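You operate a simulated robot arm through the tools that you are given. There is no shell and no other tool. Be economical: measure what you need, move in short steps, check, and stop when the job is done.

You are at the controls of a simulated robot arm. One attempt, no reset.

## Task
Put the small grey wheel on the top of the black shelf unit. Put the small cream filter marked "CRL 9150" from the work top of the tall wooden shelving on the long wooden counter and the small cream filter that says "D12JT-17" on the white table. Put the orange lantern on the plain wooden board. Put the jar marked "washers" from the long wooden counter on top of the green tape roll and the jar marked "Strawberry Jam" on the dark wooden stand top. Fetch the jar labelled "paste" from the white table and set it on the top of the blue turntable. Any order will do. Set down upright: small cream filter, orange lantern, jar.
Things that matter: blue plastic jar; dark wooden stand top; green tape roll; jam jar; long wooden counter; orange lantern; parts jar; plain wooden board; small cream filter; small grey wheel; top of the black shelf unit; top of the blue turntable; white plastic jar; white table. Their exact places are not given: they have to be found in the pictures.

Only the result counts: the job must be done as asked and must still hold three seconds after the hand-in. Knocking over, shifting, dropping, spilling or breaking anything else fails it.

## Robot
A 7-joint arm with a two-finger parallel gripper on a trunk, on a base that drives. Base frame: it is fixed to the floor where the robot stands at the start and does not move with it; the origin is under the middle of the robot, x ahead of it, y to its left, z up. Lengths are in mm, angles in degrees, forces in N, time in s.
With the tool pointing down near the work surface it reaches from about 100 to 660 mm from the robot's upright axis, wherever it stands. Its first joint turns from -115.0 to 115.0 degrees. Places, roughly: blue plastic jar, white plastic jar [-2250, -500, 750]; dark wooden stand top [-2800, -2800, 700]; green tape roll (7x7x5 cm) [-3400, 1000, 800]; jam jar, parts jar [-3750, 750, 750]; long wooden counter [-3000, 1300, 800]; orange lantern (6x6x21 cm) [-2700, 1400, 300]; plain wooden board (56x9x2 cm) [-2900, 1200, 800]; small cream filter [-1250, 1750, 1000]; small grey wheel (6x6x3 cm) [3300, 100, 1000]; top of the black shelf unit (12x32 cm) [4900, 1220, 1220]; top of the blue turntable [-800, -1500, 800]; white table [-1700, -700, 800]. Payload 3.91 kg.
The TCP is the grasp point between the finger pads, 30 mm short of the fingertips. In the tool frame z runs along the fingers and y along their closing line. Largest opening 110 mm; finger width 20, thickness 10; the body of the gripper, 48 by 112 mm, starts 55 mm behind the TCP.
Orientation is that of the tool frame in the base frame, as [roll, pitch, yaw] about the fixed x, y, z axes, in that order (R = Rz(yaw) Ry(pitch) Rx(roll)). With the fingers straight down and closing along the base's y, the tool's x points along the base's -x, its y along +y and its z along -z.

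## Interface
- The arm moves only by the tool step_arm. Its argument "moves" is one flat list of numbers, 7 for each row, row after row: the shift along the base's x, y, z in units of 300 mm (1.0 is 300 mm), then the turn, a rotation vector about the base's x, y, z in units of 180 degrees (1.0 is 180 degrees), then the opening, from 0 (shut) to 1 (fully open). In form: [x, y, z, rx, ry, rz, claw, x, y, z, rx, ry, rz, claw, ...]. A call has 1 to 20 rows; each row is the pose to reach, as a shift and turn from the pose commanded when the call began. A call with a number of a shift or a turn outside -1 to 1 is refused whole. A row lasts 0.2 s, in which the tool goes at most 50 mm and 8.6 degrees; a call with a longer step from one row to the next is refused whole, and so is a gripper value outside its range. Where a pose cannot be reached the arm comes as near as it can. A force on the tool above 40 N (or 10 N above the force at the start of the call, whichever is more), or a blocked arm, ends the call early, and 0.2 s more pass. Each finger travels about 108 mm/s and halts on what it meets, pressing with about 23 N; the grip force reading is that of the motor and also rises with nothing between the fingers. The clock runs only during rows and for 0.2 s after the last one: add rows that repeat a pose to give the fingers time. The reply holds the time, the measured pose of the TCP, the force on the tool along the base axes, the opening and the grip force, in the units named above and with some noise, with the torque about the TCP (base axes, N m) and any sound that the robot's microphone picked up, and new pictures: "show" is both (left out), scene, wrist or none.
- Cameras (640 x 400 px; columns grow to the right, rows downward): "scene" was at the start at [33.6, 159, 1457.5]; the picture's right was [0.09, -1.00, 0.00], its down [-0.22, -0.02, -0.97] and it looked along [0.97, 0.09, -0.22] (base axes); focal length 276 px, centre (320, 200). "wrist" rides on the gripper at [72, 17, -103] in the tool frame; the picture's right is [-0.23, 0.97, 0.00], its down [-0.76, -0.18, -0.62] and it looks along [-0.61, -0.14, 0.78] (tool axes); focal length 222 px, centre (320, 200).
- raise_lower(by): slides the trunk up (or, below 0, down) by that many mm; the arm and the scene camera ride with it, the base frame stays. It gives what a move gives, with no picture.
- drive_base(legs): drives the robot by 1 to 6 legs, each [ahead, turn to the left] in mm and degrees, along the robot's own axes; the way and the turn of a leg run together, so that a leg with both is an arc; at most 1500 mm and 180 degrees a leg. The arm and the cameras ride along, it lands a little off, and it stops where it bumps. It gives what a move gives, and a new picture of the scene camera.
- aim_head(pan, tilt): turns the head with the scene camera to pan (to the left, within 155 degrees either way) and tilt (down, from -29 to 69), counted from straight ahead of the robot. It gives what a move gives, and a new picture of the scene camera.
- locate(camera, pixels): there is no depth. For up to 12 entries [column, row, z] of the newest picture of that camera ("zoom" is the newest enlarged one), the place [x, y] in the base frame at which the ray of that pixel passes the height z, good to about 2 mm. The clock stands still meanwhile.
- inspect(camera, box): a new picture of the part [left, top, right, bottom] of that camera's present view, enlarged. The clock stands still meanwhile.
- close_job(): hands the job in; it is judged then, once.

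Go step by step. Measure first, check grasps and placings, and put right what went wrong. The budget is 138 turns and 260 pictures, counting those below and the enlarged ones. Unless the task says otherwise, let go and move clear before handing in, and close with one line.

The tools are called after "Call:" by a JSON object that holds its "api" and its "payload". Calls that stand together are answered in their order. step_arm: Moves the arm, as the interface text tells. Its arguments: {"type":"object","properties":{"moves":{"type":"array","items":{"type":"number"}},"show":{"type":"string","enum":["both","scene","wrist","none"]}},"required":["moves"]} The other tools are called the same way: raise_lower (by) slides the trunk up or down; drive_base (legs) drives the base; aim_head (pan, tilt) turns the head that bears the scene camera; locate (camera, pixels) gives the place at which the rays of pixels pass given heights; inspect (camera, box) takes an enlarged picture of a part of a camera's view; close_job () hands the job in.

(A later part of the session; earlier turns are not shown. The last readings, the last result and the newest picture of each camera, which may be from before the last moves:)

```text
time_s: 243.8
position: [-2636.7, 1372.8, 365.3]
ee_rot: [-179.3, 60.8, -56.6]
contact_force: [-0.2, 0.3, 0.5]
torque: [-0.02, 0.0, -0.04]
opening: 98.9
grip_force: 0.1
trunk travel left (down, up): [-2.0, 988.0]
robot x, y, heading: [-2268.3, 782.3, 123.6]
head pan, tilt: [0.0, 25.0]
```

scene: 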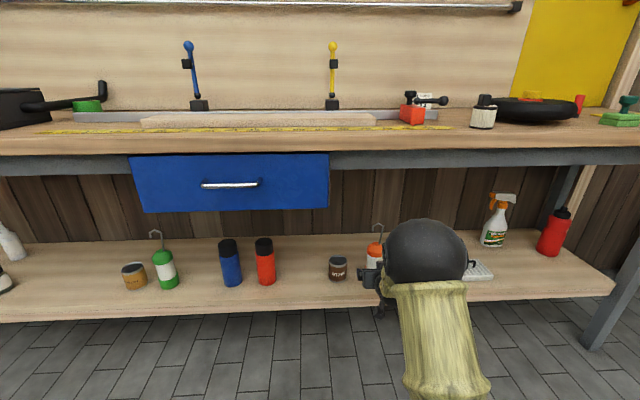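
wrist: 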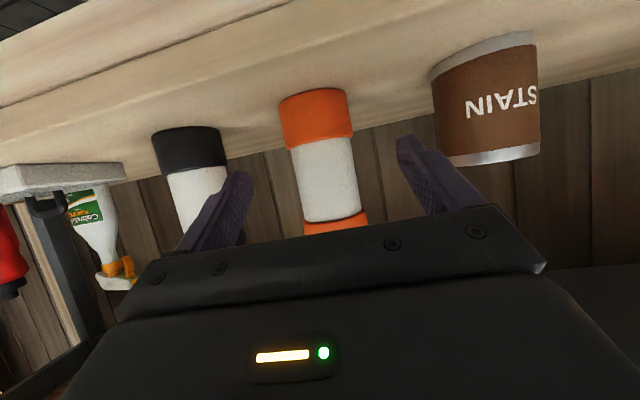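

Aligned: lantern centred between finger tips. Advance the last 85 mm with the arm.

Call:
{"api": "step_arm", "payload": {"moves": [-0.078, 0.118, -0.01, 0, 0, 0, 0.9, -0.155, 0.236, -0.02, 0, 0, 0, 0.9]}}

```text
time_s: 244.4
position: [-2682.3, 1444.3, 359.2]
ee_rot: [-179.4, 60.7, -56.5]
contact_force: [0.0, -1.5, 1.2]
torque: [0.01, 0.01, -0.01]
opening: 98.9
grip_force: 0.1
trunk travel left (down, up): [-2.0, 988.0]
robot x, y, heading: [-2268.8, 779.3, 123.9]
head pan, tilt: [0.0, 25.0]
```

scene: 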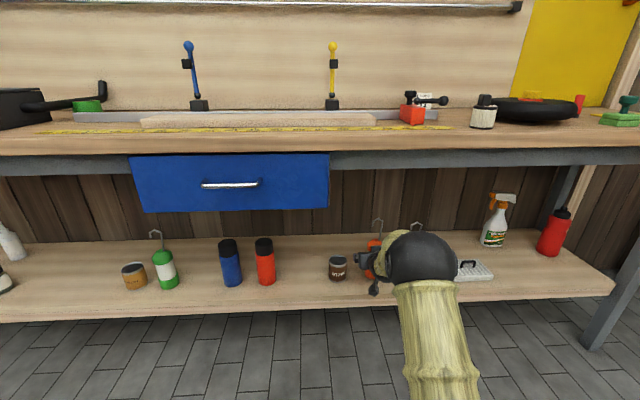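
wrist: 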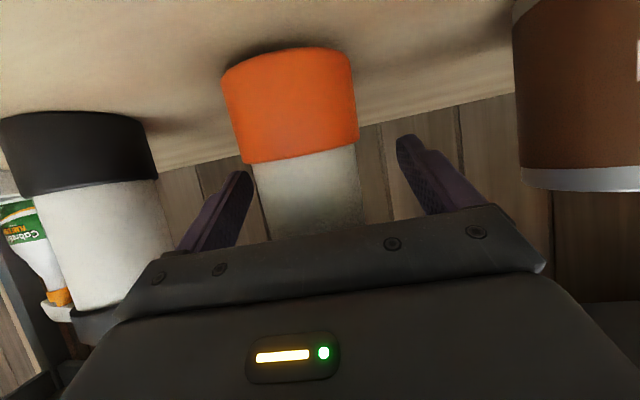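

The lantern is between the fingers but ~7 mm off to the right; shift and close.

Call:
{"api": "step_arm", "payload": {"moves": [0.019, 0.013, 0, 0, 0, 0, 0.9, 0.019, 0.013, 0, 0, 0, 0, 0.7, 0.019, 0.013, 0, 0, 0, 0, 0.6, 0.019, 0.013, 0, 0, 0, 0, 0.5, 0.019, 0.013, 0, 0, 0, 0, 0.4, 0.019, 0.013, 0, 0, 0, 0, 0.4], "show": "wrist"}}

```text
time_s: 245.8
position: [-2678.0, 1447.9, 359.5]
ee_rot: [-179.3, 60.8, -56.5]
contact_force: [-1.3, -0.5, 1.7]
torque: [0.01, 0.07, -0.02]
opening: 56.3
grip_force: 22.9
trunk travel left (down, up): [-2.0, 988.0]
robot x, y, heading: [-2264.7, 778.7, 123.8]
head pan, tilt: [0.0, 25.0]
```

wrist: 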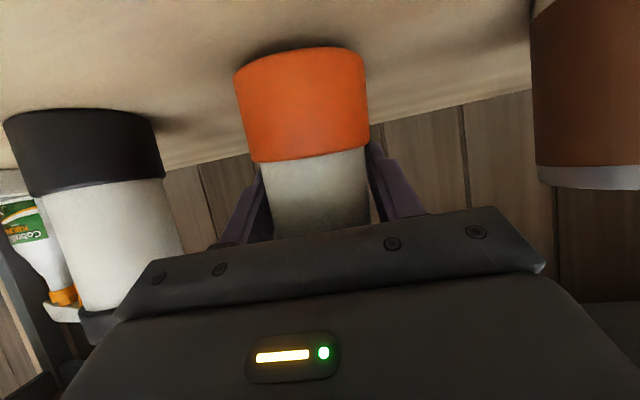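

Grip 56.3 mm on the white band. Lift 30 mm and pull straight back with the arm.

Call:
{"api": "step_arm", "payload": {"moves": [0, 0, 0.05, 0, 0, 0, 0.4, 0, 0, 0.1, 0, 0, 0, 0.4, 0.08, -0.12, 0.1, 0, 0, 0, 0.4, 0.16, -0.24, 0.1, 0, 0, 0, 0.4, 0.24, -0.36, 0.1, 0, 0, 0, 0.4, 0.31, -0.46, 0.1, 0, 0, 0, 0.4, 0.37, -0.55, 0.1, 0, 0, 0, 0.4], "show": "wrist"}}

Call:
{"api": "drive_base", "payload": {"legs": [[-150, 0]]}}

```text
time_s: 247.4
position: [-2565.5, 1283.1, 386.3]
ee_rot: [-179.4, 60.8, -56.6]
contact_force: [1.1, 0.9, -3.4]
torque: [0.04, 0.04, 0.01]
opening: 55.2
grip_force: 22.9
trunk travel left (down, up): [-2.0, 988.0]
robot x, y, heading: [-2264.9, 779.7, 123.6]
head pan, tilt: [0.0, 25.0]
```

wrist: 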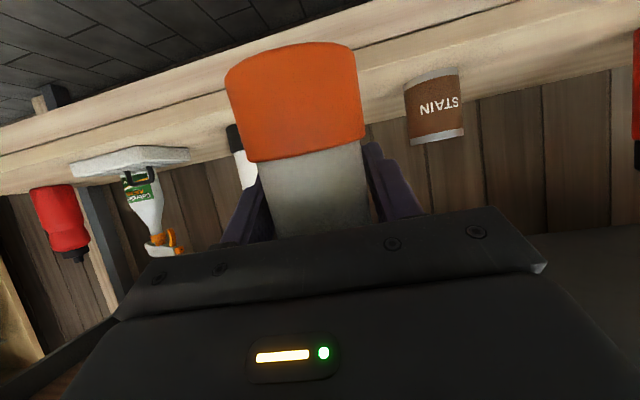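

```text
time_s: 248.9
position: [-2480.1, 1157.6, 388.0]
ee_rot: [-179.3, 60.8, -56.6]
contact_force: [-0.8, -0.7, -3.2]
torque: [0.04, 0.02, 0.01]
opening: 55.3
grip_force: 23.1
trunk travel left (down, up): [-2.0, 988.0]
robot x, y, heading: [-2185.7, 652.5, 123.6]
head pan, tilt: [0.0, 25.0]
```

scene: 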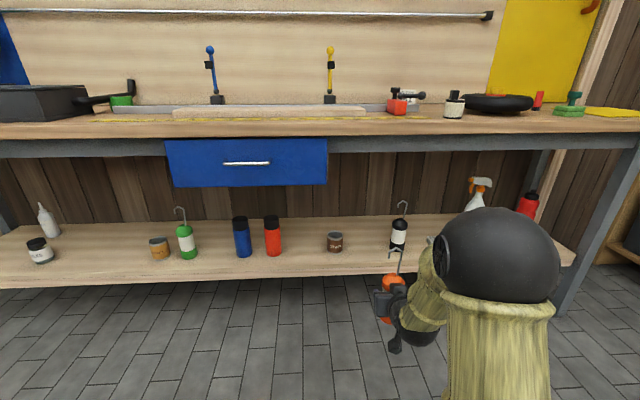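

Lantern held upright and clear. Raise the trunk 650 mm and drive to a stand for the board's right part, target ≈(-2799,1322).

Call:
{"api": "raise_lower", "payload": {"by": 400}}

Call:
{"api": "raise_lower", "payload": {"by": 250}}

Call:
{"api": "drive_base", "payload": {"legs": [[0, 29.5], [353, 0], [0, -29.5]]}}

Call:
{"api": "aim_head", "payload": {"pan": 10, "tilt": 40}}

```text
time_s: 252.7
position: [-2480.4, 1156.8, 787.5]
ee_rot: [-179.2, 60.8, -56.5]
contact_force: [0.6, 0.3, -2.7]
torque: [0.02, -0.01, -0.01]
opening: 55.1
grip_force: 23.0
trunk travel left (down, up): [-402.0, 588.0]
robot x, y, heading: [-2184.4, 651.3, 123.6]
head pan, tilt: [0.0, 25.0]
```

```text
time_s: 255.3
position: [-2480.4, 1157.5, 1037.4]
ee_rot: [-179.2, 60.8, -56.6]
contact_force: [-0.2, 0.4, -4.8]
torque: [0.03, 0.03, 0.02]
opening: 54.9
grip_force: 23.1
trunk travel left (down, up): [-652.0, 338.0]
robot x, y, heading: [-2184.5, 655.0, 123.5]
head pan, tilt: [0.0, 25.0]
```

```text
time_s: 261.9
position: [-2799.8, 1316.4, 1038.0]
ee_rot: [-179.3, 60.9, -56.4]
contact_force: [-1.0, -0.7, -4.0]
torque: [0.06, -0.01, 0.0]
opening: 55.1
grip_force: 22.6
trunk travel left (down, up): [-652.0, 338.0]
robot x, y, heading: [-2503.2, 812.2, 123.7]
head pan, tilt: [0.0, 25.0]
```

scene: 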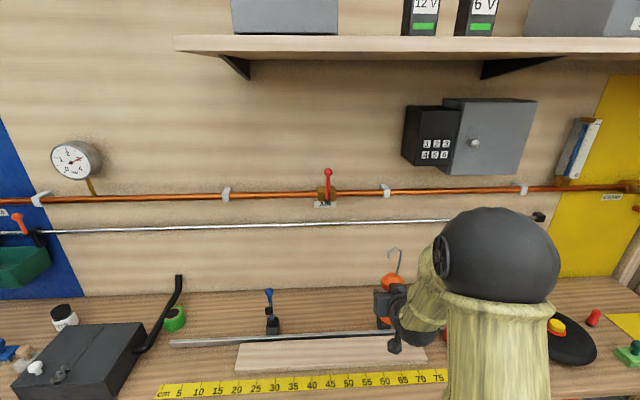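

```text
time_s: 262.7
position: [-2799.9, 1317.2, 1038.0]
ee_rot: [-179.3, 60.8, -56.5]
contact_force: [0.8, -0.1, -3.2]
torque: [0.05, 0.05, -0.06]
opening: 54.9
grip_force: 22.7
trunk travel left (down, up): [-652.0, 338.0]
robot x, y, heading: [-2503.3, 815.1, 123.5]
head pan, tilt: [10.0, 40.0]
```

scene: 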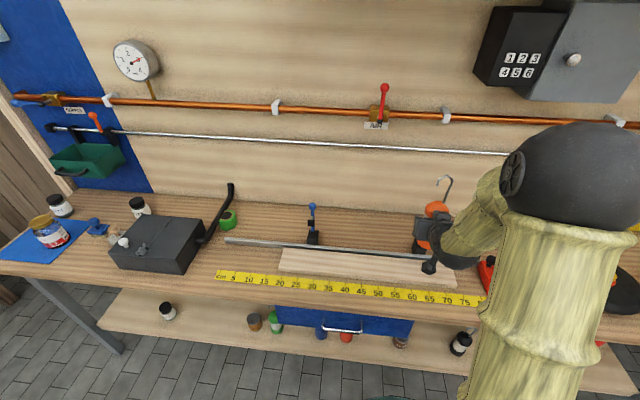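

The TCP is above (-2800,1317). Verify the board's place from this view before lowering.

Call:
{"api": "locate", "payload": {"camera": "scene", "pixels": [[279, 269, 818], [285, 249, 818], [456, 286, 818], [370, 278, 818], [370, 256, 818]]}}

Call:
{"api": "inspect", "payload": {"camera": "scene", "box": [380, 165, 500, 300]}}

```text
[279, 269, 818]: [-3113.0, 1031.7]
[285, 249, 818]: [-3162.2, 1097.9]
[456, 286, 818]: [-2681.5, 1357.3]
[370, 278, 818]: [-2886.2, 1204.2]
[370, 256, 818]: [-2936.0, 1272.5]
```

```text
2.96 times, centred on (440, 232) of scene
```

zoom: 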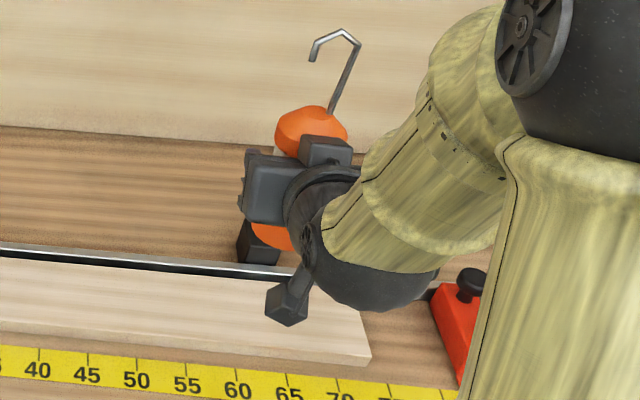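

Lantern is over the board's midline (≈40 of 88 mm). Lower trunk 135, then probe with the arm.

Call:
{"api": "raise_lower", "payload": {"by": -135}}

Call:
{"api": "step_arm", "payload": {"moves": [0, 0, -0.01, 0, 0, 0, 0.4, 0, 0, -0.02, 0, 0, 0, 0.4, 0, 0, -0.03, 0, 0, 0, 0.4, 0, 0, -0.04, 0, 0, 0, 0.4, 0, 0, -0.048, 0, 0, 0, 0.4], "show": "both"}}

```text
time_s: 264.3
position: [-2799.4, 1316.5, 901.4]
ee_rot: [-179.3, 60.8, -56.3]
contact_force: [0.0, -0.1, -4.5]
torque: [0.05, 0.01, -0.01]
opening: 54.8
grip_force: 22.9
trunk travel left (down, up): [-517.0, 473.0]
robot x, y, heading: [-2505.6, 816.4, 123.8]
head pan, tilt: [10.0, 40.0]
```

```text
time_s: 265.5
position: [-2799.9, 1316.4, 887.8]
ee_rot: [-179.3, 60.8, -56.2]
contact_force: [0.6, -0.1, -3.4]
torque: [0.05, 0.01, -0.01]
opening: 54.8
grip_force: 23.0
trunk travel left (down, up): [-517.0, 473.0]
robot x, y, heading: [-2504.5, 810.2, 123.9]
head pan, tilt: [10.0, 40.0]
```

scene: 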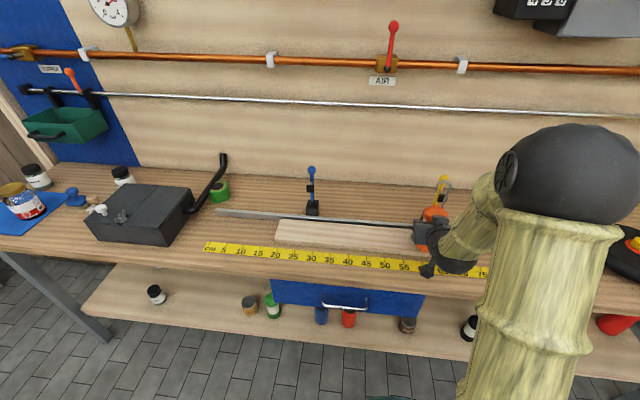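
wrist: 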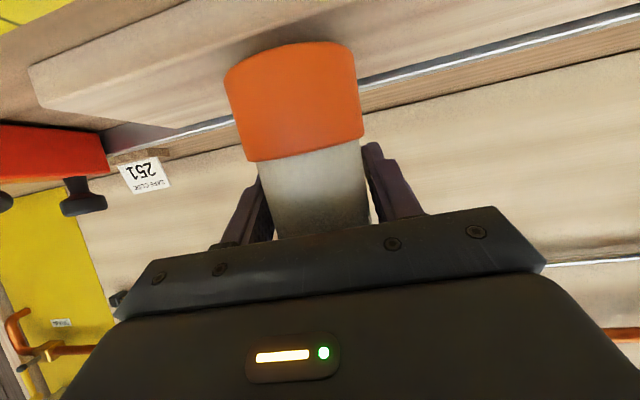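

No contact yet at 888; continue in 2.5 mm steps.

Call:
{"api": "step_arm", "payload": {"moves": [0, 0, -0.008, 0, 0, 0, 0.4, 0, 0, -0.016, 0, 0, 0, 0.4, 0, 0, -0.024, 0, 0, 0, 0.4, 0, 0, -0.032, 0, 0, 0, 0.4], "show": "wrist"}}

```text
time_s: 266.5
position: [-2799.2, 1316.3, 880.6]
ee_rot: [-179.3, 61.1, -56.3]
contact_force: [2.2, -2.3, 10.5]
torque: [-0.04, 0.01, -0.01]
opening: 54.8
grip_force: 22.8
trunk travel left (down, up): [-517.0, 473.0]
robot x, y, heading: [-2501.3, 810.8, 123.4]
head pan, tilt: [10.0, 40.0]
```

wrist: 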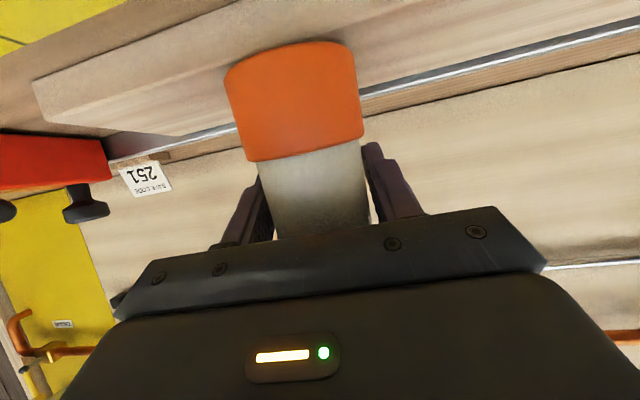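

Contact (~14 N). Open and withdraw straight back.

Call:
{"api": "step_arm", "payload": {"moves": [0, 0, 0.005, 0, 0, 0, 0.55, 0, 0, 0.005, 0, 0, 0, 0.75, 0, 0, 0.005, 0, 0, 0, 0.75, 0.03, -0.045, 0.005, 0, 0, 0, 0.75, 0.09, -0.135, 0.005, 0, 0, 0, 0.75, 0.17, -0.255, 0.03, 0, 0, 0, 0.75, 0.25, -0.375, 0.06, 0, 0, 0, 0.75, 0.33, -0.495, 0.1, 0, 0, 0, 0.75]}}

```text
time_s: 268.3
position: [-2742.0, 1248.8, 942.3]
ee_rot: [-179.4, 60.7, -56.5]
contact_force: [-0.2, -0.2, -0.3]
torque: [-0.02, 0.02, 0.0]
opening: 82.8
grip_force: 0.0
out of reach, approached as far as the arm can: row 6, 7, 8
trunk travel left (down, up): [-517.0, 473.0]
robot x, y, heading: [-2502.1, 813.1, 123.5]
head pan, tilt: [10.0, 40.0]
```

scene: 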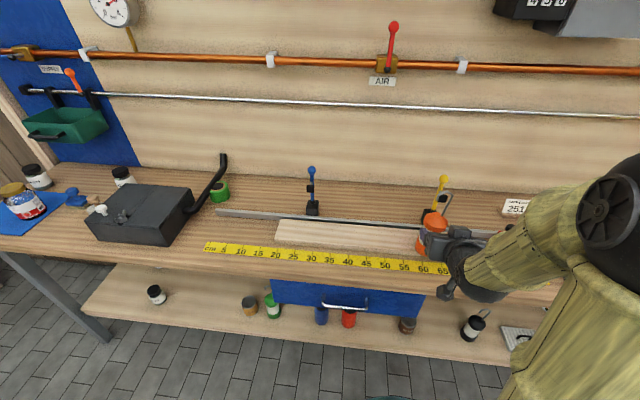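
wrist: 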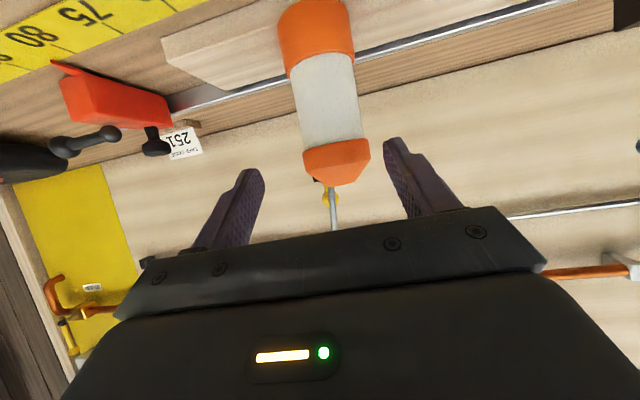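

Lantern stands upright on the board. Back the base away and bring the tool back to pointing down.

Call:
{"api": "drive_base", "payload": {"legs": [[-150, 0]]}}

Call:
{"api": "step_arm", "payload": {"moves": [0, 0, 0.04, -0.0397, -0.0263, 0, 0.9, 0, 0, 0.1, -0.0794, -0.0526, 0, 0.9, 0, 0, 0.16, -0.1191, -0.0789, 0, 0.9, 0, 0, 0.22, -0.1589, -0.1051, 0, 0.9, 0, 0, 0.28, -0.1986, -0.1314, 0, 0.9, 0, 0, 0.34, -0.2383, -0.1577, 0, 0.9, 0, 0, 0.4, -0.28, -0.186, 0, 0.9], "show": "scene"}}

Call:
{"api": "aim_head", "payload": {"pan": 40, "tilt": 35}}

```text
time_s: 269.8
position: [-2658.3, 1123.0, 942.4]
ee_rot: [-179.2, 60.7, -56.3]
contact_force: [0.0, 0.3, -0.6]
torque: [0.0, -0.01, -0.01]
opening: 82.5
grip_force: 0.0
trunk travel left (down, up): [-517.0, 473.0]
robot x, y, heading: [-2417.8, 686.7, 123.8]
head pan, tilt: [10.0, 40.0]
```

scene: 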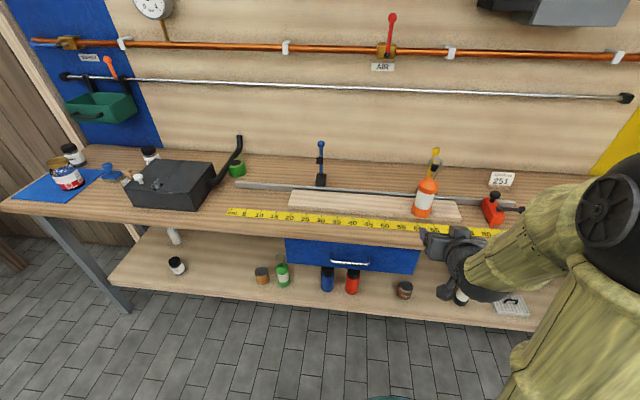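

```text
refused: row 7 steps farther than a row can; nothing moved
```

```text
time_s: 270.8
position: [-2660.1, 1122.7, 941.5]
ee_rot: [-179.3, 60.7, -56.3]
contact_force: [0.0, 0.4, -0.4]
torque: [-0.01, -0.02, 0.01]
opening: 82.4
grip_force: 0.0
trunk travel left (down, up): [-517.0, 473.0]
robot x, y, heading: [-2418.5, 691.1, 123.8]
head pan, tilt: [40.0, 35.0]
```

scene: 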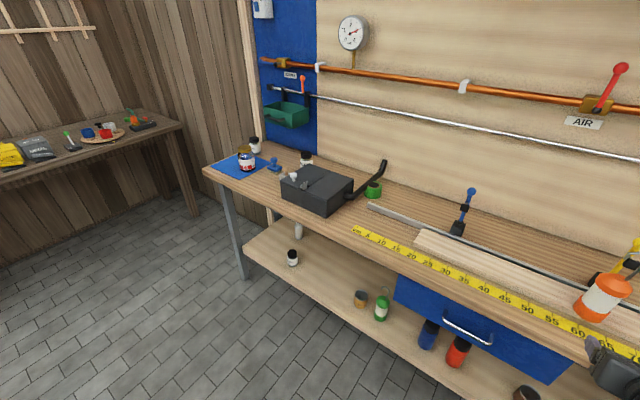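

Lantern placed well. Now enlarge the jars at (246,158), (254,144), (306,160), and untilt the tool.

Call:
{"api": "inspect", "payload": {"camera": "scene", "box": [205, 125, 405, 215]}}

Call:
{"api": "locate", "payload": {"camera": "scene", "pixels": [[254, 153, 798], [306, 172, 798], [247, 171, 798], [374, 197, 798], [205, 168, 798], [360, 240, 798], [313, 213, 798], [384, 162, 900]]}}

Call:
{"api": "step_arm", "payload": {"moves": [0, 0, 0.04, -0.0397, -0.0263, 0, 0.9, 0, 0, 0.1, -0.0794, -0.0526, 0, 0.9, 0, 0, 0.16, -0.1191, -0.0789, 0, 0.9, 0, 0, 0.22, -0.1589, -0.1051, 0, 0.9, 0, 0, 0.28, -0.1986, -0.1314, 0, 0.9, 0, 0, 0.34, -0.2383, -0.1577, 0, 0.9, 0, 0, 0.4, -0.278, -0.184, 0, 0.9], "show": "none"}}

```text
3.20 times, centred on (305, 170) of scene
```

zoom: 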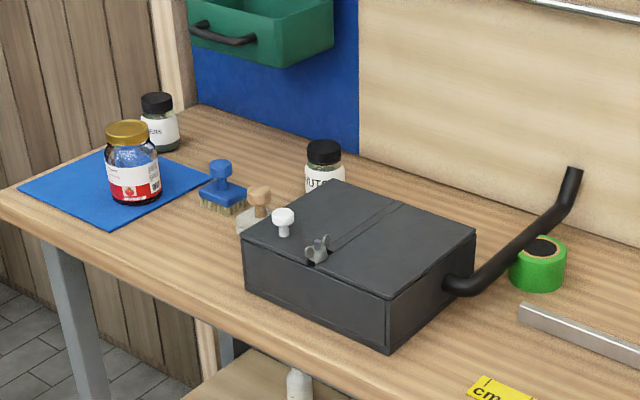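

```text
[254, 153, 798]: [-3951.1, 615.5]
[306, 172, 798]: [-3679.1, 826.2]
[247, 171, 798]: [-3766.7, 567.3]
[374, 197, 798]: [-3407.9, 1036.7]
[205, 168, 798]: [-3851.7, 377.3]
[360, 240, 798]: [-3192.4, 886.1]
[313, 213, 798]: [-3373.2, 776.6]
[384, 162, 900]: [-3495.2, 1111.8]
```

```text
time_s: 272.4
position: [-2659.2, 1122.9, 1063.4]
ee_rot: [-179.6, 0.7, -56.5]
contact_force: [-0.5, -0.4, -0.1]
torque: [0.0, 0.04, -0.01]
opening: 98.8
grip_force: 0.0
out of reach, approached as far as the arm can: row 2, 3
trunk travel left (down, up): [-517.0, 473.0]
robot x, y, heading: [-2416.9, 688.1, 123.6]
head pan, tilt: [40.0, 35.0]
```

Labels: the far jar ends in "…ERS" (washers), the one behind the box "…UTS" (nuts). Measure the dark back table's corner for clearance and confirm the jar labels.

Call:
{"api": "locate", "payload": {"camera": "scene", "pixels": [[183, 125, 780], [0, 185, 780], [197, 213, 0], [110, 240, 0]]}}

Call:
{"api": "inspect", "payload": {"camera": "scene", "box": [230, 128, 278, 178]}}

```text
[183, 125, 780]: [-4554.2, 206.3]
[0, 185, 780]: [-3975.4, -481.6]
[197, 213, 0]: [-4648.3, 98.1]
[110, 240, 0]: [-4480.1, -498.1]
```

```text
8.00 times, centred on (254, 153) of scene
```

zoom: 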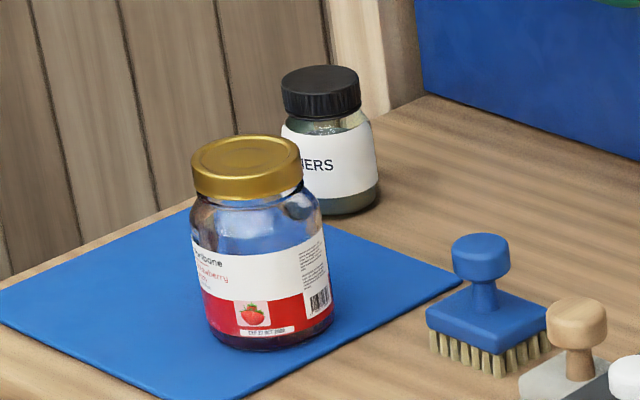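

Path is clear. Drive to a stand in front of the jam and washers jars.

Call:
{"api": "drive_base", "payload": {"legs": [[0, 80], [1250, 0], [0, -77.7]]}}

Call:
{"api": "aim_head", "payload": {"pan": 5, "tilt": 45}}

```text
time_s: 289.6
position: [-3790.4, 627.2, 1063.0]
ee_rot: [-179.5, 0.7, -56.7]
contact_force: [-0.3, -0.1, -0.3]
torque: [0.01, 0.01, 0.01]
opening: 99.0
grip_force: 0.2
trunk travel left (down, up): [-517.0, 473.0]
robot x, y, heading: [-3549.0, 191.3, 123.7]
head pan, tilt: [40.0, 35.0]
```

scene: 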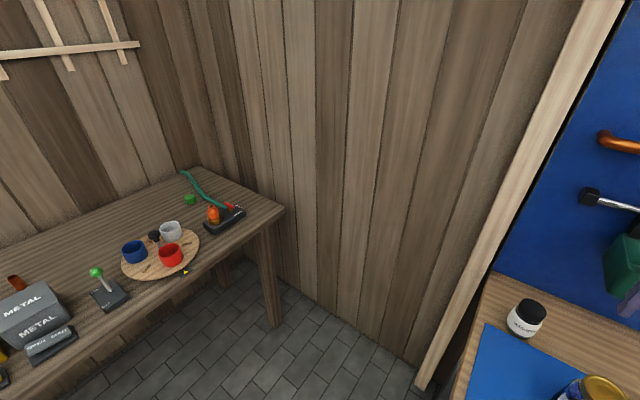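

```text
time_s: 290.6
position: [-3788.9, 627.2, 1062.8]
ee_rot: [-179.4, 0.6, -56.6]
contact_force: [-0.2, 0.0, 0.4]
torque: [-0.01, -0.01, -0.03]
opening: 99.5
grip_force: 0.1
trunk travel left (down, up): [-517.0, 473.0]
robot x, y, heading: [-3551.2, 193.5, 123.8]
head pan, tilt: [5.0, 45.0]
```

scene: 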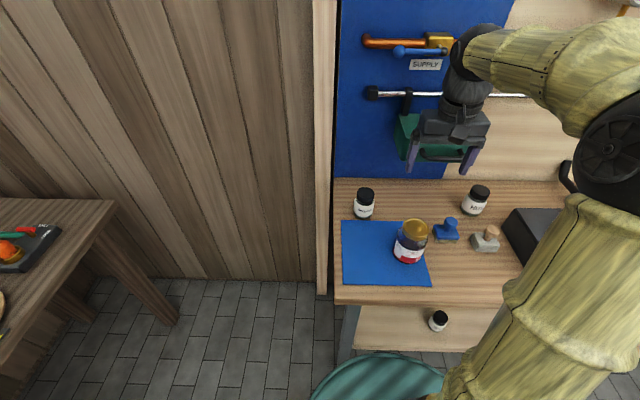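

Washers jar at (364,203), nuts at (475,200). Enlarge and triangulate.

Call:
{"api": "inspect", "payload": {"camera": "scene", "box": [335, 180, 415, 230]}}

Call:
{"api": "locate", "payload": {"camera": "scene", "pixels": [[364, 217, 798], [364, 193, 880], [364, 193, 890], [364, 193, 870], [408, 262, 800], [413, 226, 910], [475, 213, 798], [335, 303, 798], [335, 181, 798], [430, 286, 798]]}}

```text
8.00 times, centred on (375, 205) of scene
```

zoom: 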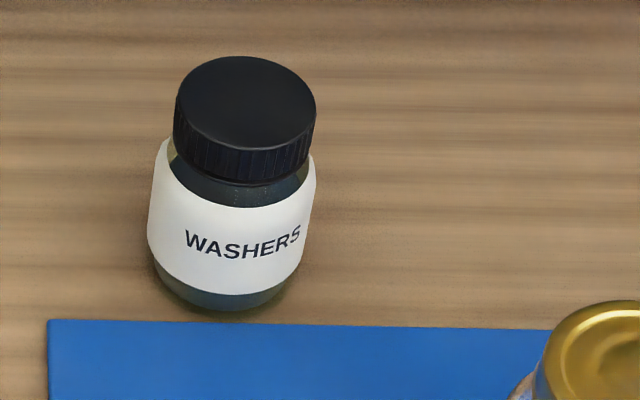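

```text
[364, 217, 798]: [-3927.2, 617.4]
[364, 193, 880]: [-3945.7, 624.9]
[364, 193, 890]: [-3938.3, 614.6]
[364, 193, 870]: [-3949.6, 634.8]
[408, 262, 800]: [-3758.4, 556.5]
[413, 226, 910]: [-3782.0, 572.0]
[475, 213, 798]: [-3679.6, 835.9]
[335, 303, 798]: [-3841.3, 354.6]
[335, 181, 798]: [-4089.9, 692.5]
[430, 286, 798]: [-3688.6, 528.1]
```

It reads WASHERS. Check the green basket's clearance relative to the jar (centre ≈(-3946,634)).

Call:
{"api": "inspect", "payload": {"camera": "scene", "box": [340, 20, 500, 200]}}

Call:
{"api": "locate", "payload": {"camera": "scene", "pixels": [[403, 158, 950], [403, 158, 1000], [398, 118, 1050], [403, 158, 900]]}}

```text
2.22 times, centred on (420, 110) of scene
```

zoom: 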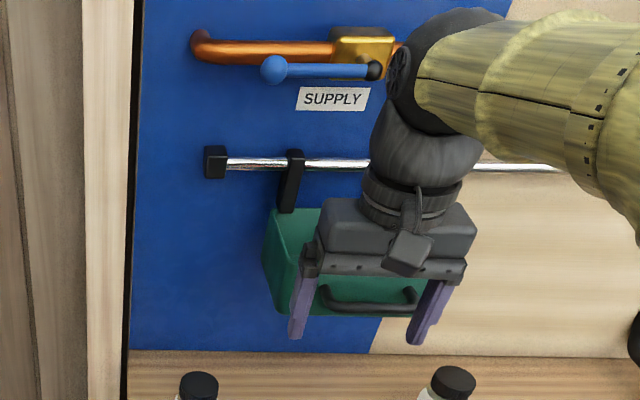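

```text
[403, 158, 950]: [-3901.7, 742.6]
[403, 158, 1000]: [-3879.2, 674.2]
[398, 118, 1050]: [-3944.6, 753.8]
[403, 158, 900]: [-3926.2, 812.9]
```

Basket is ~85 mm to the right of the jar line; gripper half-width 56, ok. Move left first, then in over the jar at z≈960.

Call:
{"api": "step_arm", "payload": {"moves": [-0.109, -0.081, -0.07, 0, 0, 0, 0.75, -0.218, -0.162, -0.14, 0, 0, 0, 0.75, -0.327, -0.243, -0.21, 0, 0, 0, 0.75, -0.392, -0.154, -0.28, 0, 0, 0, 0.75, -0.457, -0.066, -0.34, 0, 0, 0, 0.75, -0.523, 0.023, -0.36, 0, 0, 0, 0.75]}}

```text
time_s: 292.0
position: [-3946.5, 632.1, 954.0]
ee_rot: [-179.5, 0.7, -56.6]
contact_force: [0.3, 0.2, 0.6]
torque: [0.0, 0.0, 0.01]
opening: 82.2
grip_force: 0.1
trunk travel left (down, up): [-517.0, 473.0]
robot x, y, heading: [-3549.3, 191.2, 123.6]
head pan, tilt: [5.0, 45.0]
```

scene: 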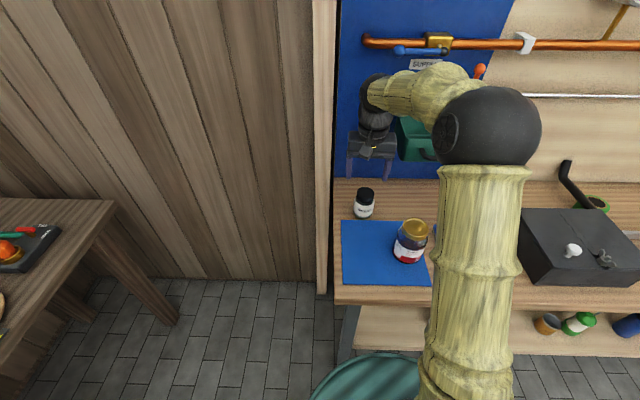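
wrist: 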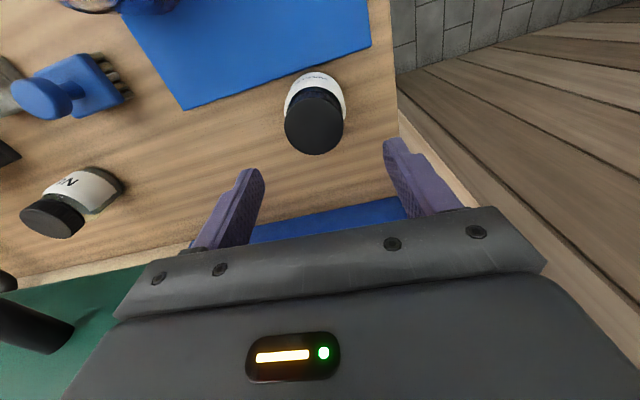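

Lid at wrist (314,121): check its centre at z=871.

Call:
{"api": "locate", "payload": {"camera": "wrist", "pixels": [[314, 121, 871], [314, 121, 880], [345, 110, 860], [395, 110, 800], [370, 50, 798]]}}

```text
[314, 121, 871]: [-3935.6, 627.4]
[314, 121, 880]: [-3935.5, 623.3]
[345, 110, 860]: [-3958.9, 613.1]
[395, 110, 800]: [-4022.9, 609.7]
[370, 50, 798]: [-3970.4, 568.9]
```

Adjust to (-3937,628), open a bit more, descend to z≈838 and close.

Call:
{"api": "step_arm", "payload": {"moves": [0.031, -0.013, -0.05, 0, 0, 0, 0.88, 0.031, -0.013, -0.18, 0, 0, 0, 0.88, 0.031, -0.013, -0.3, 0, 0, 0, 0.88, 0.031, -0.013, -0.38, 0, 0, 0, 0.88, 0.031, -0.013, -0.385, 0, 0, 0, 0.7, 0.031, -0.013, -0.385, 0, 0, 0, 0.5, 0.031, -0.013, -0.385, 0, 0, 0, 0.4, 0.031, -0.013, -0.385, 0, 0, 0, 0.4], "show": "wrist"}}

```text
time_s: 293.8
position: [-3937.5, 630.6, 838.7]
ee_rot: [-179.5, 0.7, -56.6]
contact_force: [-1.2, 0.2, -0.8]
torque: [-0.07, 0.07, -0.01]
opening: 54.8
grip_force: 23.5
trunk travel left (down, up): [-517.0, 473.0]
robot x, y, heading: [-3550.7, 193.0, 123.7]
head pan, tilt: [5.0, 45.0]
```

wrist: 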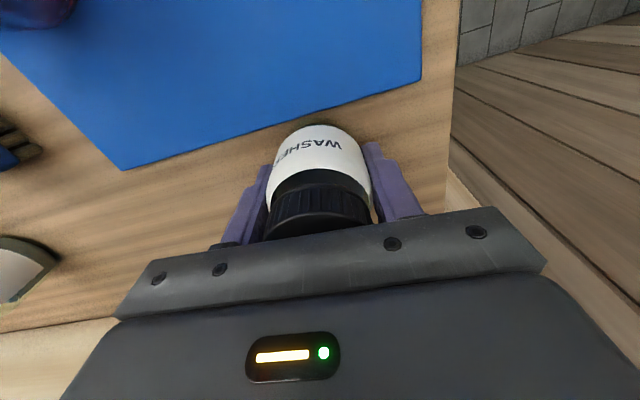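

Gripped the washers jar (54.8 mm). Lift and retract.

Call:
{"api": "step_arm", "payload": {"moves": [0, 0, 0.06, 0, 0, 0, 0.4, 0, 0, 0.2, 0, 0, 0, 0.4, 0, 0, 0.35, 0, 0, 0, 0.4, 0, 0, 0.5, 0, 0, 0, 0.4, 0.08, -0.11, 0.6, 0, 0, 0, 0.4, 0.17, -0.23, 0.68, 0, 0, 0, 0.4, 0.26, -0.35, 0.7, 0, 0, 0, 0.4, 0.35, -0.47, 0.73, 0, 0, 0, 0.4, 0.43, -0.58, 0.75, 0, 0, 0, 0.4], "show": "wrist"}}

Call:
{"api": "drive_base", "payload": {"legs": [[0, -87.8], [610, 0], [0, 88]]}}

Call:
{"api": "aim_head", "payload": {"pan": 0, "tilt": 45}}

```text
refused: row 5 steps farther than a row can; nothing moved
```

```text
time_s: 295.2
position: [-3909.2, 653.4, 838.7]
ee_rot: [-179.9, 0.7, -60.2]
contact_force: [0.0, 0.4, 0.7]
torque: [0.0, 0.01, 0.02]
opening: 54.8
grip_force: 22.9
trunk travel left (down, up): [-517.0, 473.0]
robot x, y, heading: [-3549.3, 195.1, 118.9]
head pan, tilt: [5.0, 45.0]
stopped in leg 1: the robot was blocked; the commanded pose is now the measured one
```

scene: 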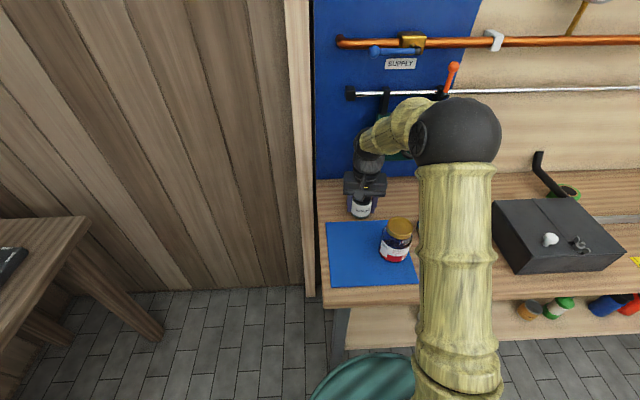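

```text
time_s: 295.9
position: [-3908.0, 653.3, 839.4]
ee_rot: [-180.0, 0.7, -60.2]
contact_force: [0.2, -0.3, 0.1]
torque: [0.01, -0.02, 0.02]
opening: 54.8
grip_force: 23.2
trunk travel left (down, up): [-517.0, 473.0]
robot x, y, heading: [-3549.5, 189.7, 119.2]
head pan, tilt: [0.0, 45.0]
```

scene: 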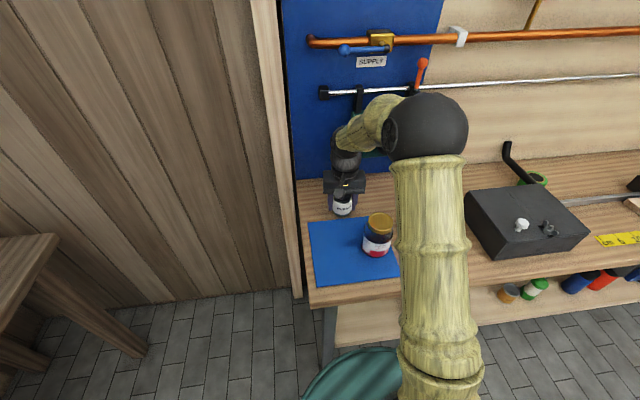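

The lift call was refused for one long step and the drive then turned ~5° with the jar still on the counter; it stopped, and nothing is knocked over. Turn back first, then look.

Call:
{"api": "drive_base", "payload": {"legs": [[0, 4.6]]}}

Call:
{"api": "inspect", "payload": {"camera": "scene", "box": [280, 60, 460, 240]}}

```text
time_s: 296.9
position: [-3943.4, 624.1, 839.6]
ee_rot: [-179.9, 0.7, -55.7]
contact_force: [1.4, -0.2, -0.3]
torque: [-0.01, 0.01, 0.02]
opening: 54.4
grip_force: 23.2
trunk travel left (down, up): [-517.0, 473.0]
robot x, y, heading: [-3549.7, 192.6, 123.6]
head pan, tilt: [0.0, 45.0]
```

scene: 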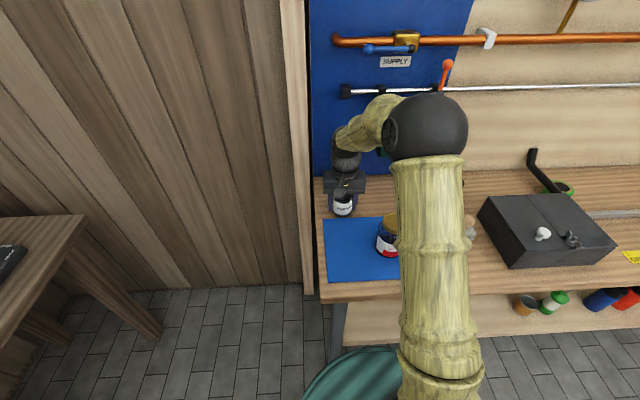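

```text
2.22 times, centred on (370, 150) of scene
```

zoom: 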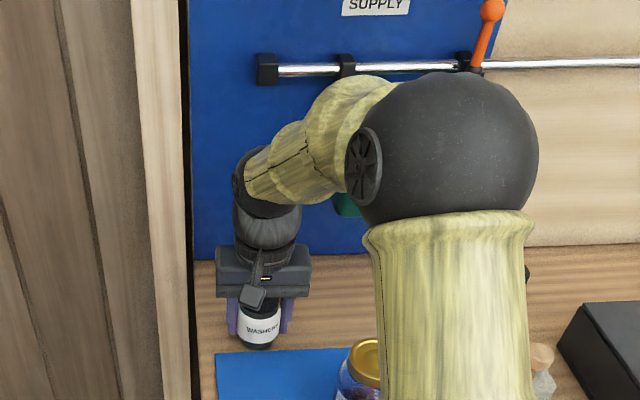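

All fine; jar still upright in the fingers. Lift straight up, then retract (shorter steps).

Call:
{"api": "step_arm", "payload": {"moves": [0, 0, 0.06, 0, 0, 0, 0.4, 0, 0, 0.2, 0, 0, 0, 0.4, 0, 0, 0.34, 0, 0, 0, 0.4, 0, 0, 0.45, 0, 0, 0, 0.4, 0.07, -0.1, 0.5, 0, 0, 0, 0.4, 0.15, -0.21, 0.54, 0, 0, 0, 0.4, 0.23, -0.32, 0.58, 0, 0, 0, 0.4, 0.31, -0.43, 0.62, 0, 0, 0, 0.4, 0.39, -0.54, 0.66, 0, 0, 0, 0.4], "show": "both"}}

```text
time_s: 298.9
position: [-3826.0, 463.5, 1036.9]
ee_rot: [-180.0, 0.8, -55.7]
contact_force: [-0.1, -0.3, -3.4]
torque: [0.01, -0.01, 0.01]
opening: 54.6
grip_force: 22.8
trunk travel left (down, up): [-517.0, 473.0]
robot x, y, heading: [-3549.0, 193.6, 123.5]
head pan, tilt: [0.0, 45.0]
```

scene: 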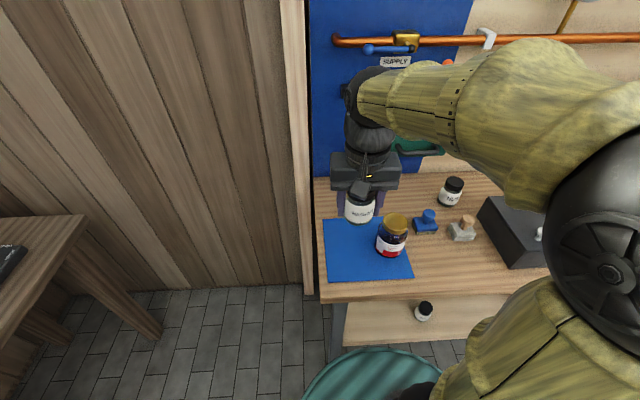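
wrist: 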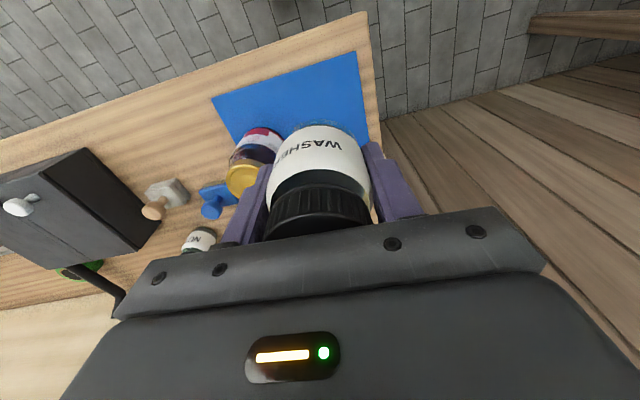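

Jar is up and clear. Back off 80, drive along the counter, face the tape roll.

Call:
{"api": "drive_base", "payload": {"legs": [[-80, 0], [0, -87.8], [630, 0], [0, 88]]}}

Call:
{"api": "aim_head", "payload": {"pan": 0, "tilt": 40}}

```text
time_s: 314.6
position: [-3282.8, 757.6, 1036.9]
ee_rot: [-179.8, 0.6, -53.2]
contact_force: [-0.4, -0.2, -2.7]
torque: [0.03, 0.0, -0.01]
opening: 54.5
grip_force: 22.6
trunk travel left (down, up): [-517.0, 473.0]
robot x, y, heading: [-2995.5, 496.5, 126.0]
head pan, tilt: [0.0, 45.0]
```

scene: 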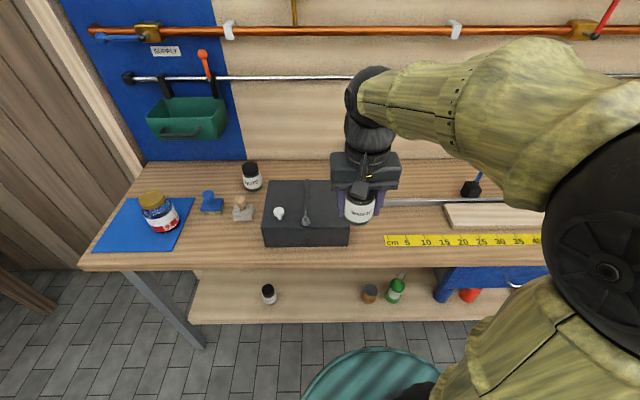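

```text
time_s: 315.3
position: [-3282.2, 756.7, 1037.7]
ee_rot: [-179.9, 0.7, -53.2]
contact_force: [0.1, 0.2, -3.3]
torque: [0.0, 0.02, -0.01]
opening: 54.4
grip_force: 23.0
trunk travel left (down, up): [-517.0, 473.0]
robot x, y, heading: [-2992.7, 499.1, 125.9]
head pan, tilt: [0.0, 40.0]
```

scene: 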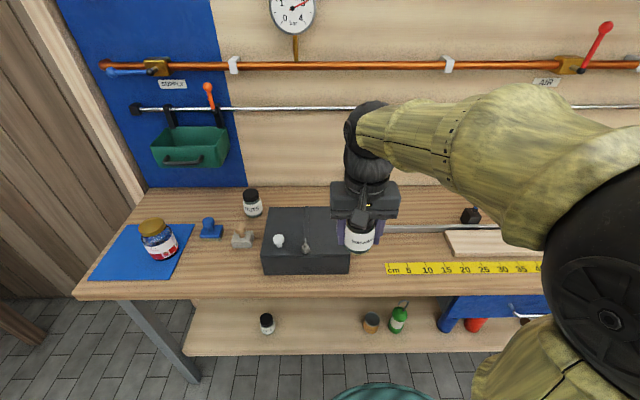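

The gripper hides the tape roll; shift the arm right 150 mm to see it.

Call:
{"api": "step_arm", "payload": {"moves": [0.135, 0.097, 0.02, 0, 0, 0, 0.4, 0.27, 0.194, 0.04, 0, 0, 0, 0.4, 0.405, 0.29, 0.06, 0, 0, 0, 0.4]}}

```text
refused: row 1 steps farther than a row can; nothing moved
```

Call:
{"api": "step_arm", "payload": {"moves": [0.12, 0.087, 0.02, 0, 0, 0, 0.4, 0.24, 0.174, 0.04, 0, 0, 0, 0.4, 0.36, 0.26, 0.06, 0, 0, 0, 0.4, 0.44, 0.32, 0.06, 0, 0, 0, 0.4]}}

```text
time_s: 316.3
position: [-3151.7, 853.5, 1054.9]
ee_rot: [-179.9, 0.7, -53.1]
contact_force: [0.9, -0.3, -3.4]
torque: [-0.03, 0.0, -0.01]
opening: 54.6
grip_force: 22.9
trunk travel left (down, up): [-517.0, 473.0]
robot x, y, heading: [-2996.9, 495.1, 126.6]
head pan, tilt: [0.0, 40.0]
```

scene: 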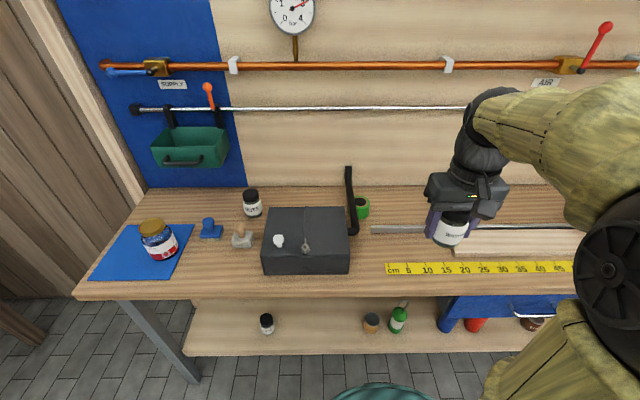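
wrist: 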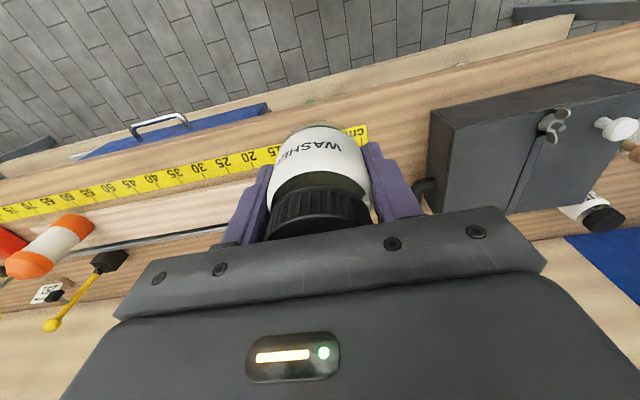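

The tape roll is at (361,207) beside the pipe handle. Enlarge and locate.

Call:
{"api": "inspect", "payload": {"camera": "scene", "box": [325, 155, 405, 245]}}

Call:
{"api": "locate", "payload": {"camera": "scene", "pixels": [[363, 218, 798], [363, 204, 848], [357, 204, 848], [369, 204, 848], [349, 170, 900], [349, 170, 950], [354, 234, 830], [349, 170, 1000]]}}

```text
4.44 times, centred on (365, 200) of scene
```

zoom: 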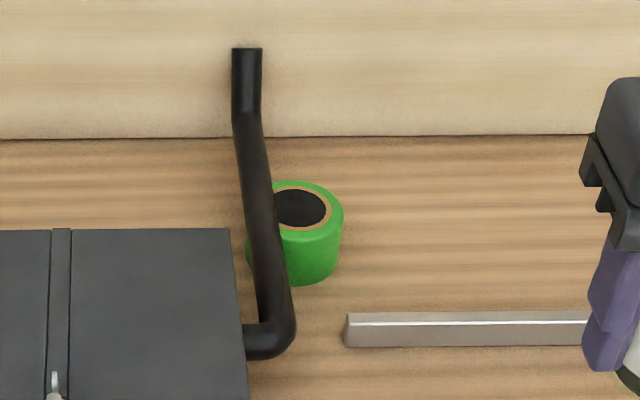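

```text
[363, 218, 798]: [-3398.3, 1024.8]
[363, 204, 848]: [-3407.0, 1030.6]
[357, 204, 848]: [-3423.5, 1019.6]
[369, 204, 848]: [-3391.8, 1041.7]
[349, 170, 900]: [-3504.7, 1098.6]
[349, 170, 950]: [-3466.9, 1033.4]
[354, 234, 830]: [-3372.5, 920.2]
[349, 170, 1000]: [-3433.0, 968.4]
```

The pipe handle runs along the left of the roll at about roll height, so I'll turn the gripper 90° (fingers front/back) and set the jar slightly right of centre. First move 80 forward.

Call:
{"api": "drive_base", "payload": {"legs": [[80, 0]]}}

```text
time_s: 317.4
position: [-3201.2, 918.6, 1055.1]
ee_rot: [-179.9, 0.6, -53.2]
contact_force: [0.6, 0.1, -3.8]
torque: [-0.03, -0.02, 0.0]
opening: 54.7
grip_force: 23.0
trunk travel left (down, up): [-517.0, 473.0]
robot x, y, heading: [-3043.3, 565.4, 126.4]
head pan, tilt: [0.0, 40.0]
```

scene: 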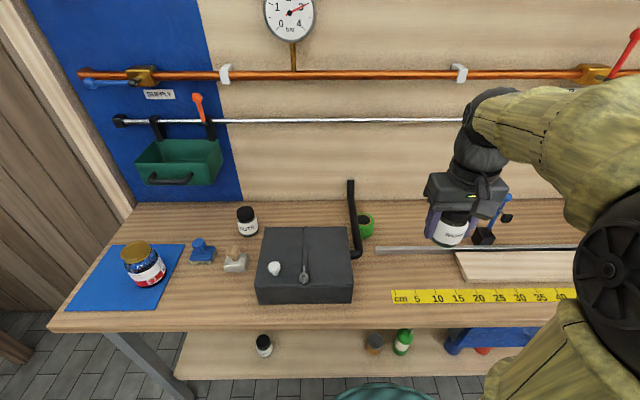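

Now rotate the tool +90° while moving to a hover right of the roll.

Call:
{"api": "step_arm", "payload": {"moves": [-0.0541, 0.0423, -0.0243, 0, 0, 0.0455, 0.4, -0.1082, 0.0846, -0.0486, 0, 0, 0.091, 0.4, -0.1623, 0.1269, -0.0729, 0, 0, 0.1365, 0.4, -0.2164, 0.1692, -0.0972, 0, 0, 0.182, 0.4, -0.2705, 0.2115, -0.1215, 0, 0, 0.2275, 0.4, -0.3246, 0.2538, -0.1458, 0, 0, 0.273, 0.4, -0.3787, 0.2961, -0.1701, 0, 0, 0.3185, 0.4, -0.4328, 0.3384, -0.1944, 0, 0, 0.364, 0.4, -0.4869, 0.3807, -0.2187, 0, 0, 0.4095, 0.4, -0.541, 0.423, -0.243, 0, 0, 0.455, 0.4, -0.595, 0.466, -0.267, 0, 0, 0.495, 0.4]}}

```text
time_s: 319.8
position: [-3379.0, 1059.1, 977.0]
ee_rot: [-179.9, 0.7, 36.1]
contact_force: [-0.1, 0.6, -2.9]
torque: [0.02, -0.01, 0.0]
opening: 54.3
grip_force: 23.5
trunk travel left (down, up): [-517.0, 473.0]
robot x, y, heading: [-3041.3, 565.5, 126.0]
head pan, tilt: [0.0, 40.0]
```

scene: 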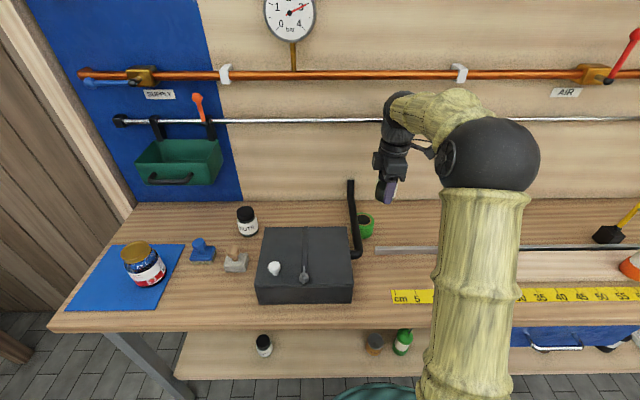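
wrist: 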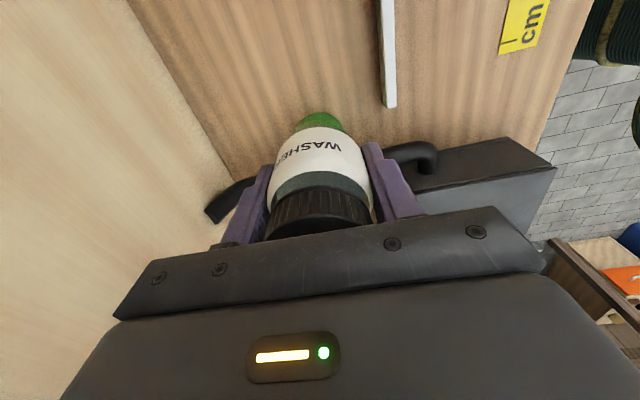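

Check the roll's near edge and handle in the wrist view.

Call:
{"api": "locate", "payload": {"camera": "wrist", "pixels": [[318, 113, 798], [318, 113, 848], [298, 122, 798], [338, 120, 798], [215, 218, 890], [425, 172, 850], [398, 152, 850], [238, 186, 858]]}}

Call:
{"api": "locate", "payload": {"camera": "scene", "pixels": [[369, 240, 798], [367, 221, 848], [360, 221, 848], [375, 221, 848], [357, 250, 850], [351, 200, 858]]}}

Call:
{"api": "inspect", "payload": {"camera": "scene", "box": [330, 170, 410, 265]}}

```text
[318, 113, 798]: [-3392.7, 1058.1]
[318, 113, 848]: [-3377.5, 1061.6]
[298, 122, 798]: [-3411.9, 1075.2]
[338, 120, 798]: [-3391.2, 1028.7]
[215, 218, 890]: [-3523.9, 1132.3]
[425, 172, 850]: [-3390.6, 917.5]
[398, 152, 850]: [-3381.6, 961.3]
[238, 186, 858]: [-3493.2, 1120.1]
```

```text
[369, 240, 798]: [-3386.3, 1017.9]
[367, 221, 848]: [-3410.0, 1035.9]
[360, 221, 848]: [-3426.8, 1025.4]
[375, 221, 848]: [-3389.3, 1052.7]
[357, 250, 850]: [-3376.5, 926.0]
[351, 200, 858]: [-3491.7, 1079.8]
```

```text
4.21 times, centred on (370, 218) of scene
```

zoom: 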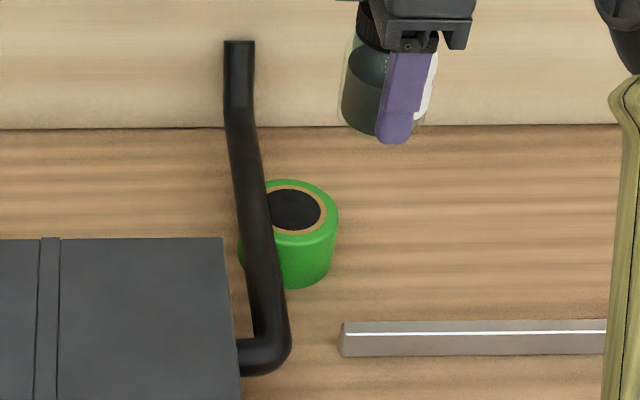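

Roll centre ≈(-3420,1030); handle's right side ≈18 mm left of it. Put the jar at (-3406,1040). Move there and lower close to contact.

Call:
{"api": "step_arm", "payload": {"moves": [-0.045, -0.032, 0, 0, 0, 0, 0.4, -0.09, -0.063, -0.02, 0, 0, 0, 0.4, -0.09, -0.063, -0.12, 0, 0, 0, 0.4, -0.09, -0.063, -0.21, 0, 0, 0, 0.4, -0.09, -0.063, -0.25, 0, 0, 0, 0.4]}}

```text
time_s: 321.0
position: [-3404.9, 1038.6, 899.2]
ee_rot: [-179.9, 0.8, 36.0]
contact_force: [0.5, -0.1, -3.4]
torque: [0.0, 0.01, 0.01]
opening: 54.5
grip_force: 23.4
trunk travel left (down, up): [-517.0, 473.0]
robot x, y, heading: [-3042.1, 562.4, 126.1]
head pan, tilt: [0.0, 40.0]
```

scene: 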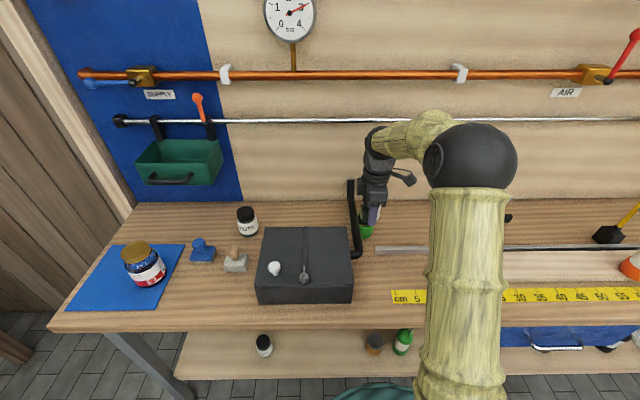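
wrist: 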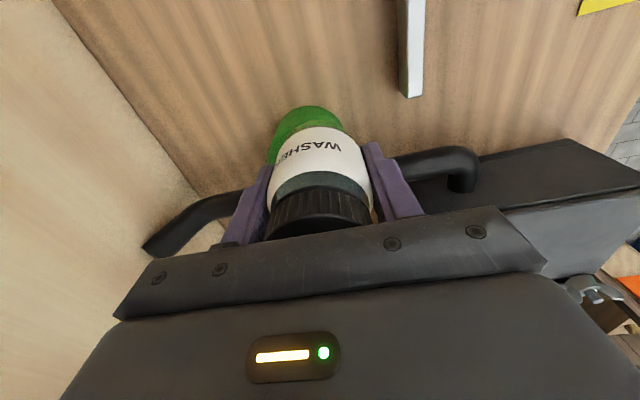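

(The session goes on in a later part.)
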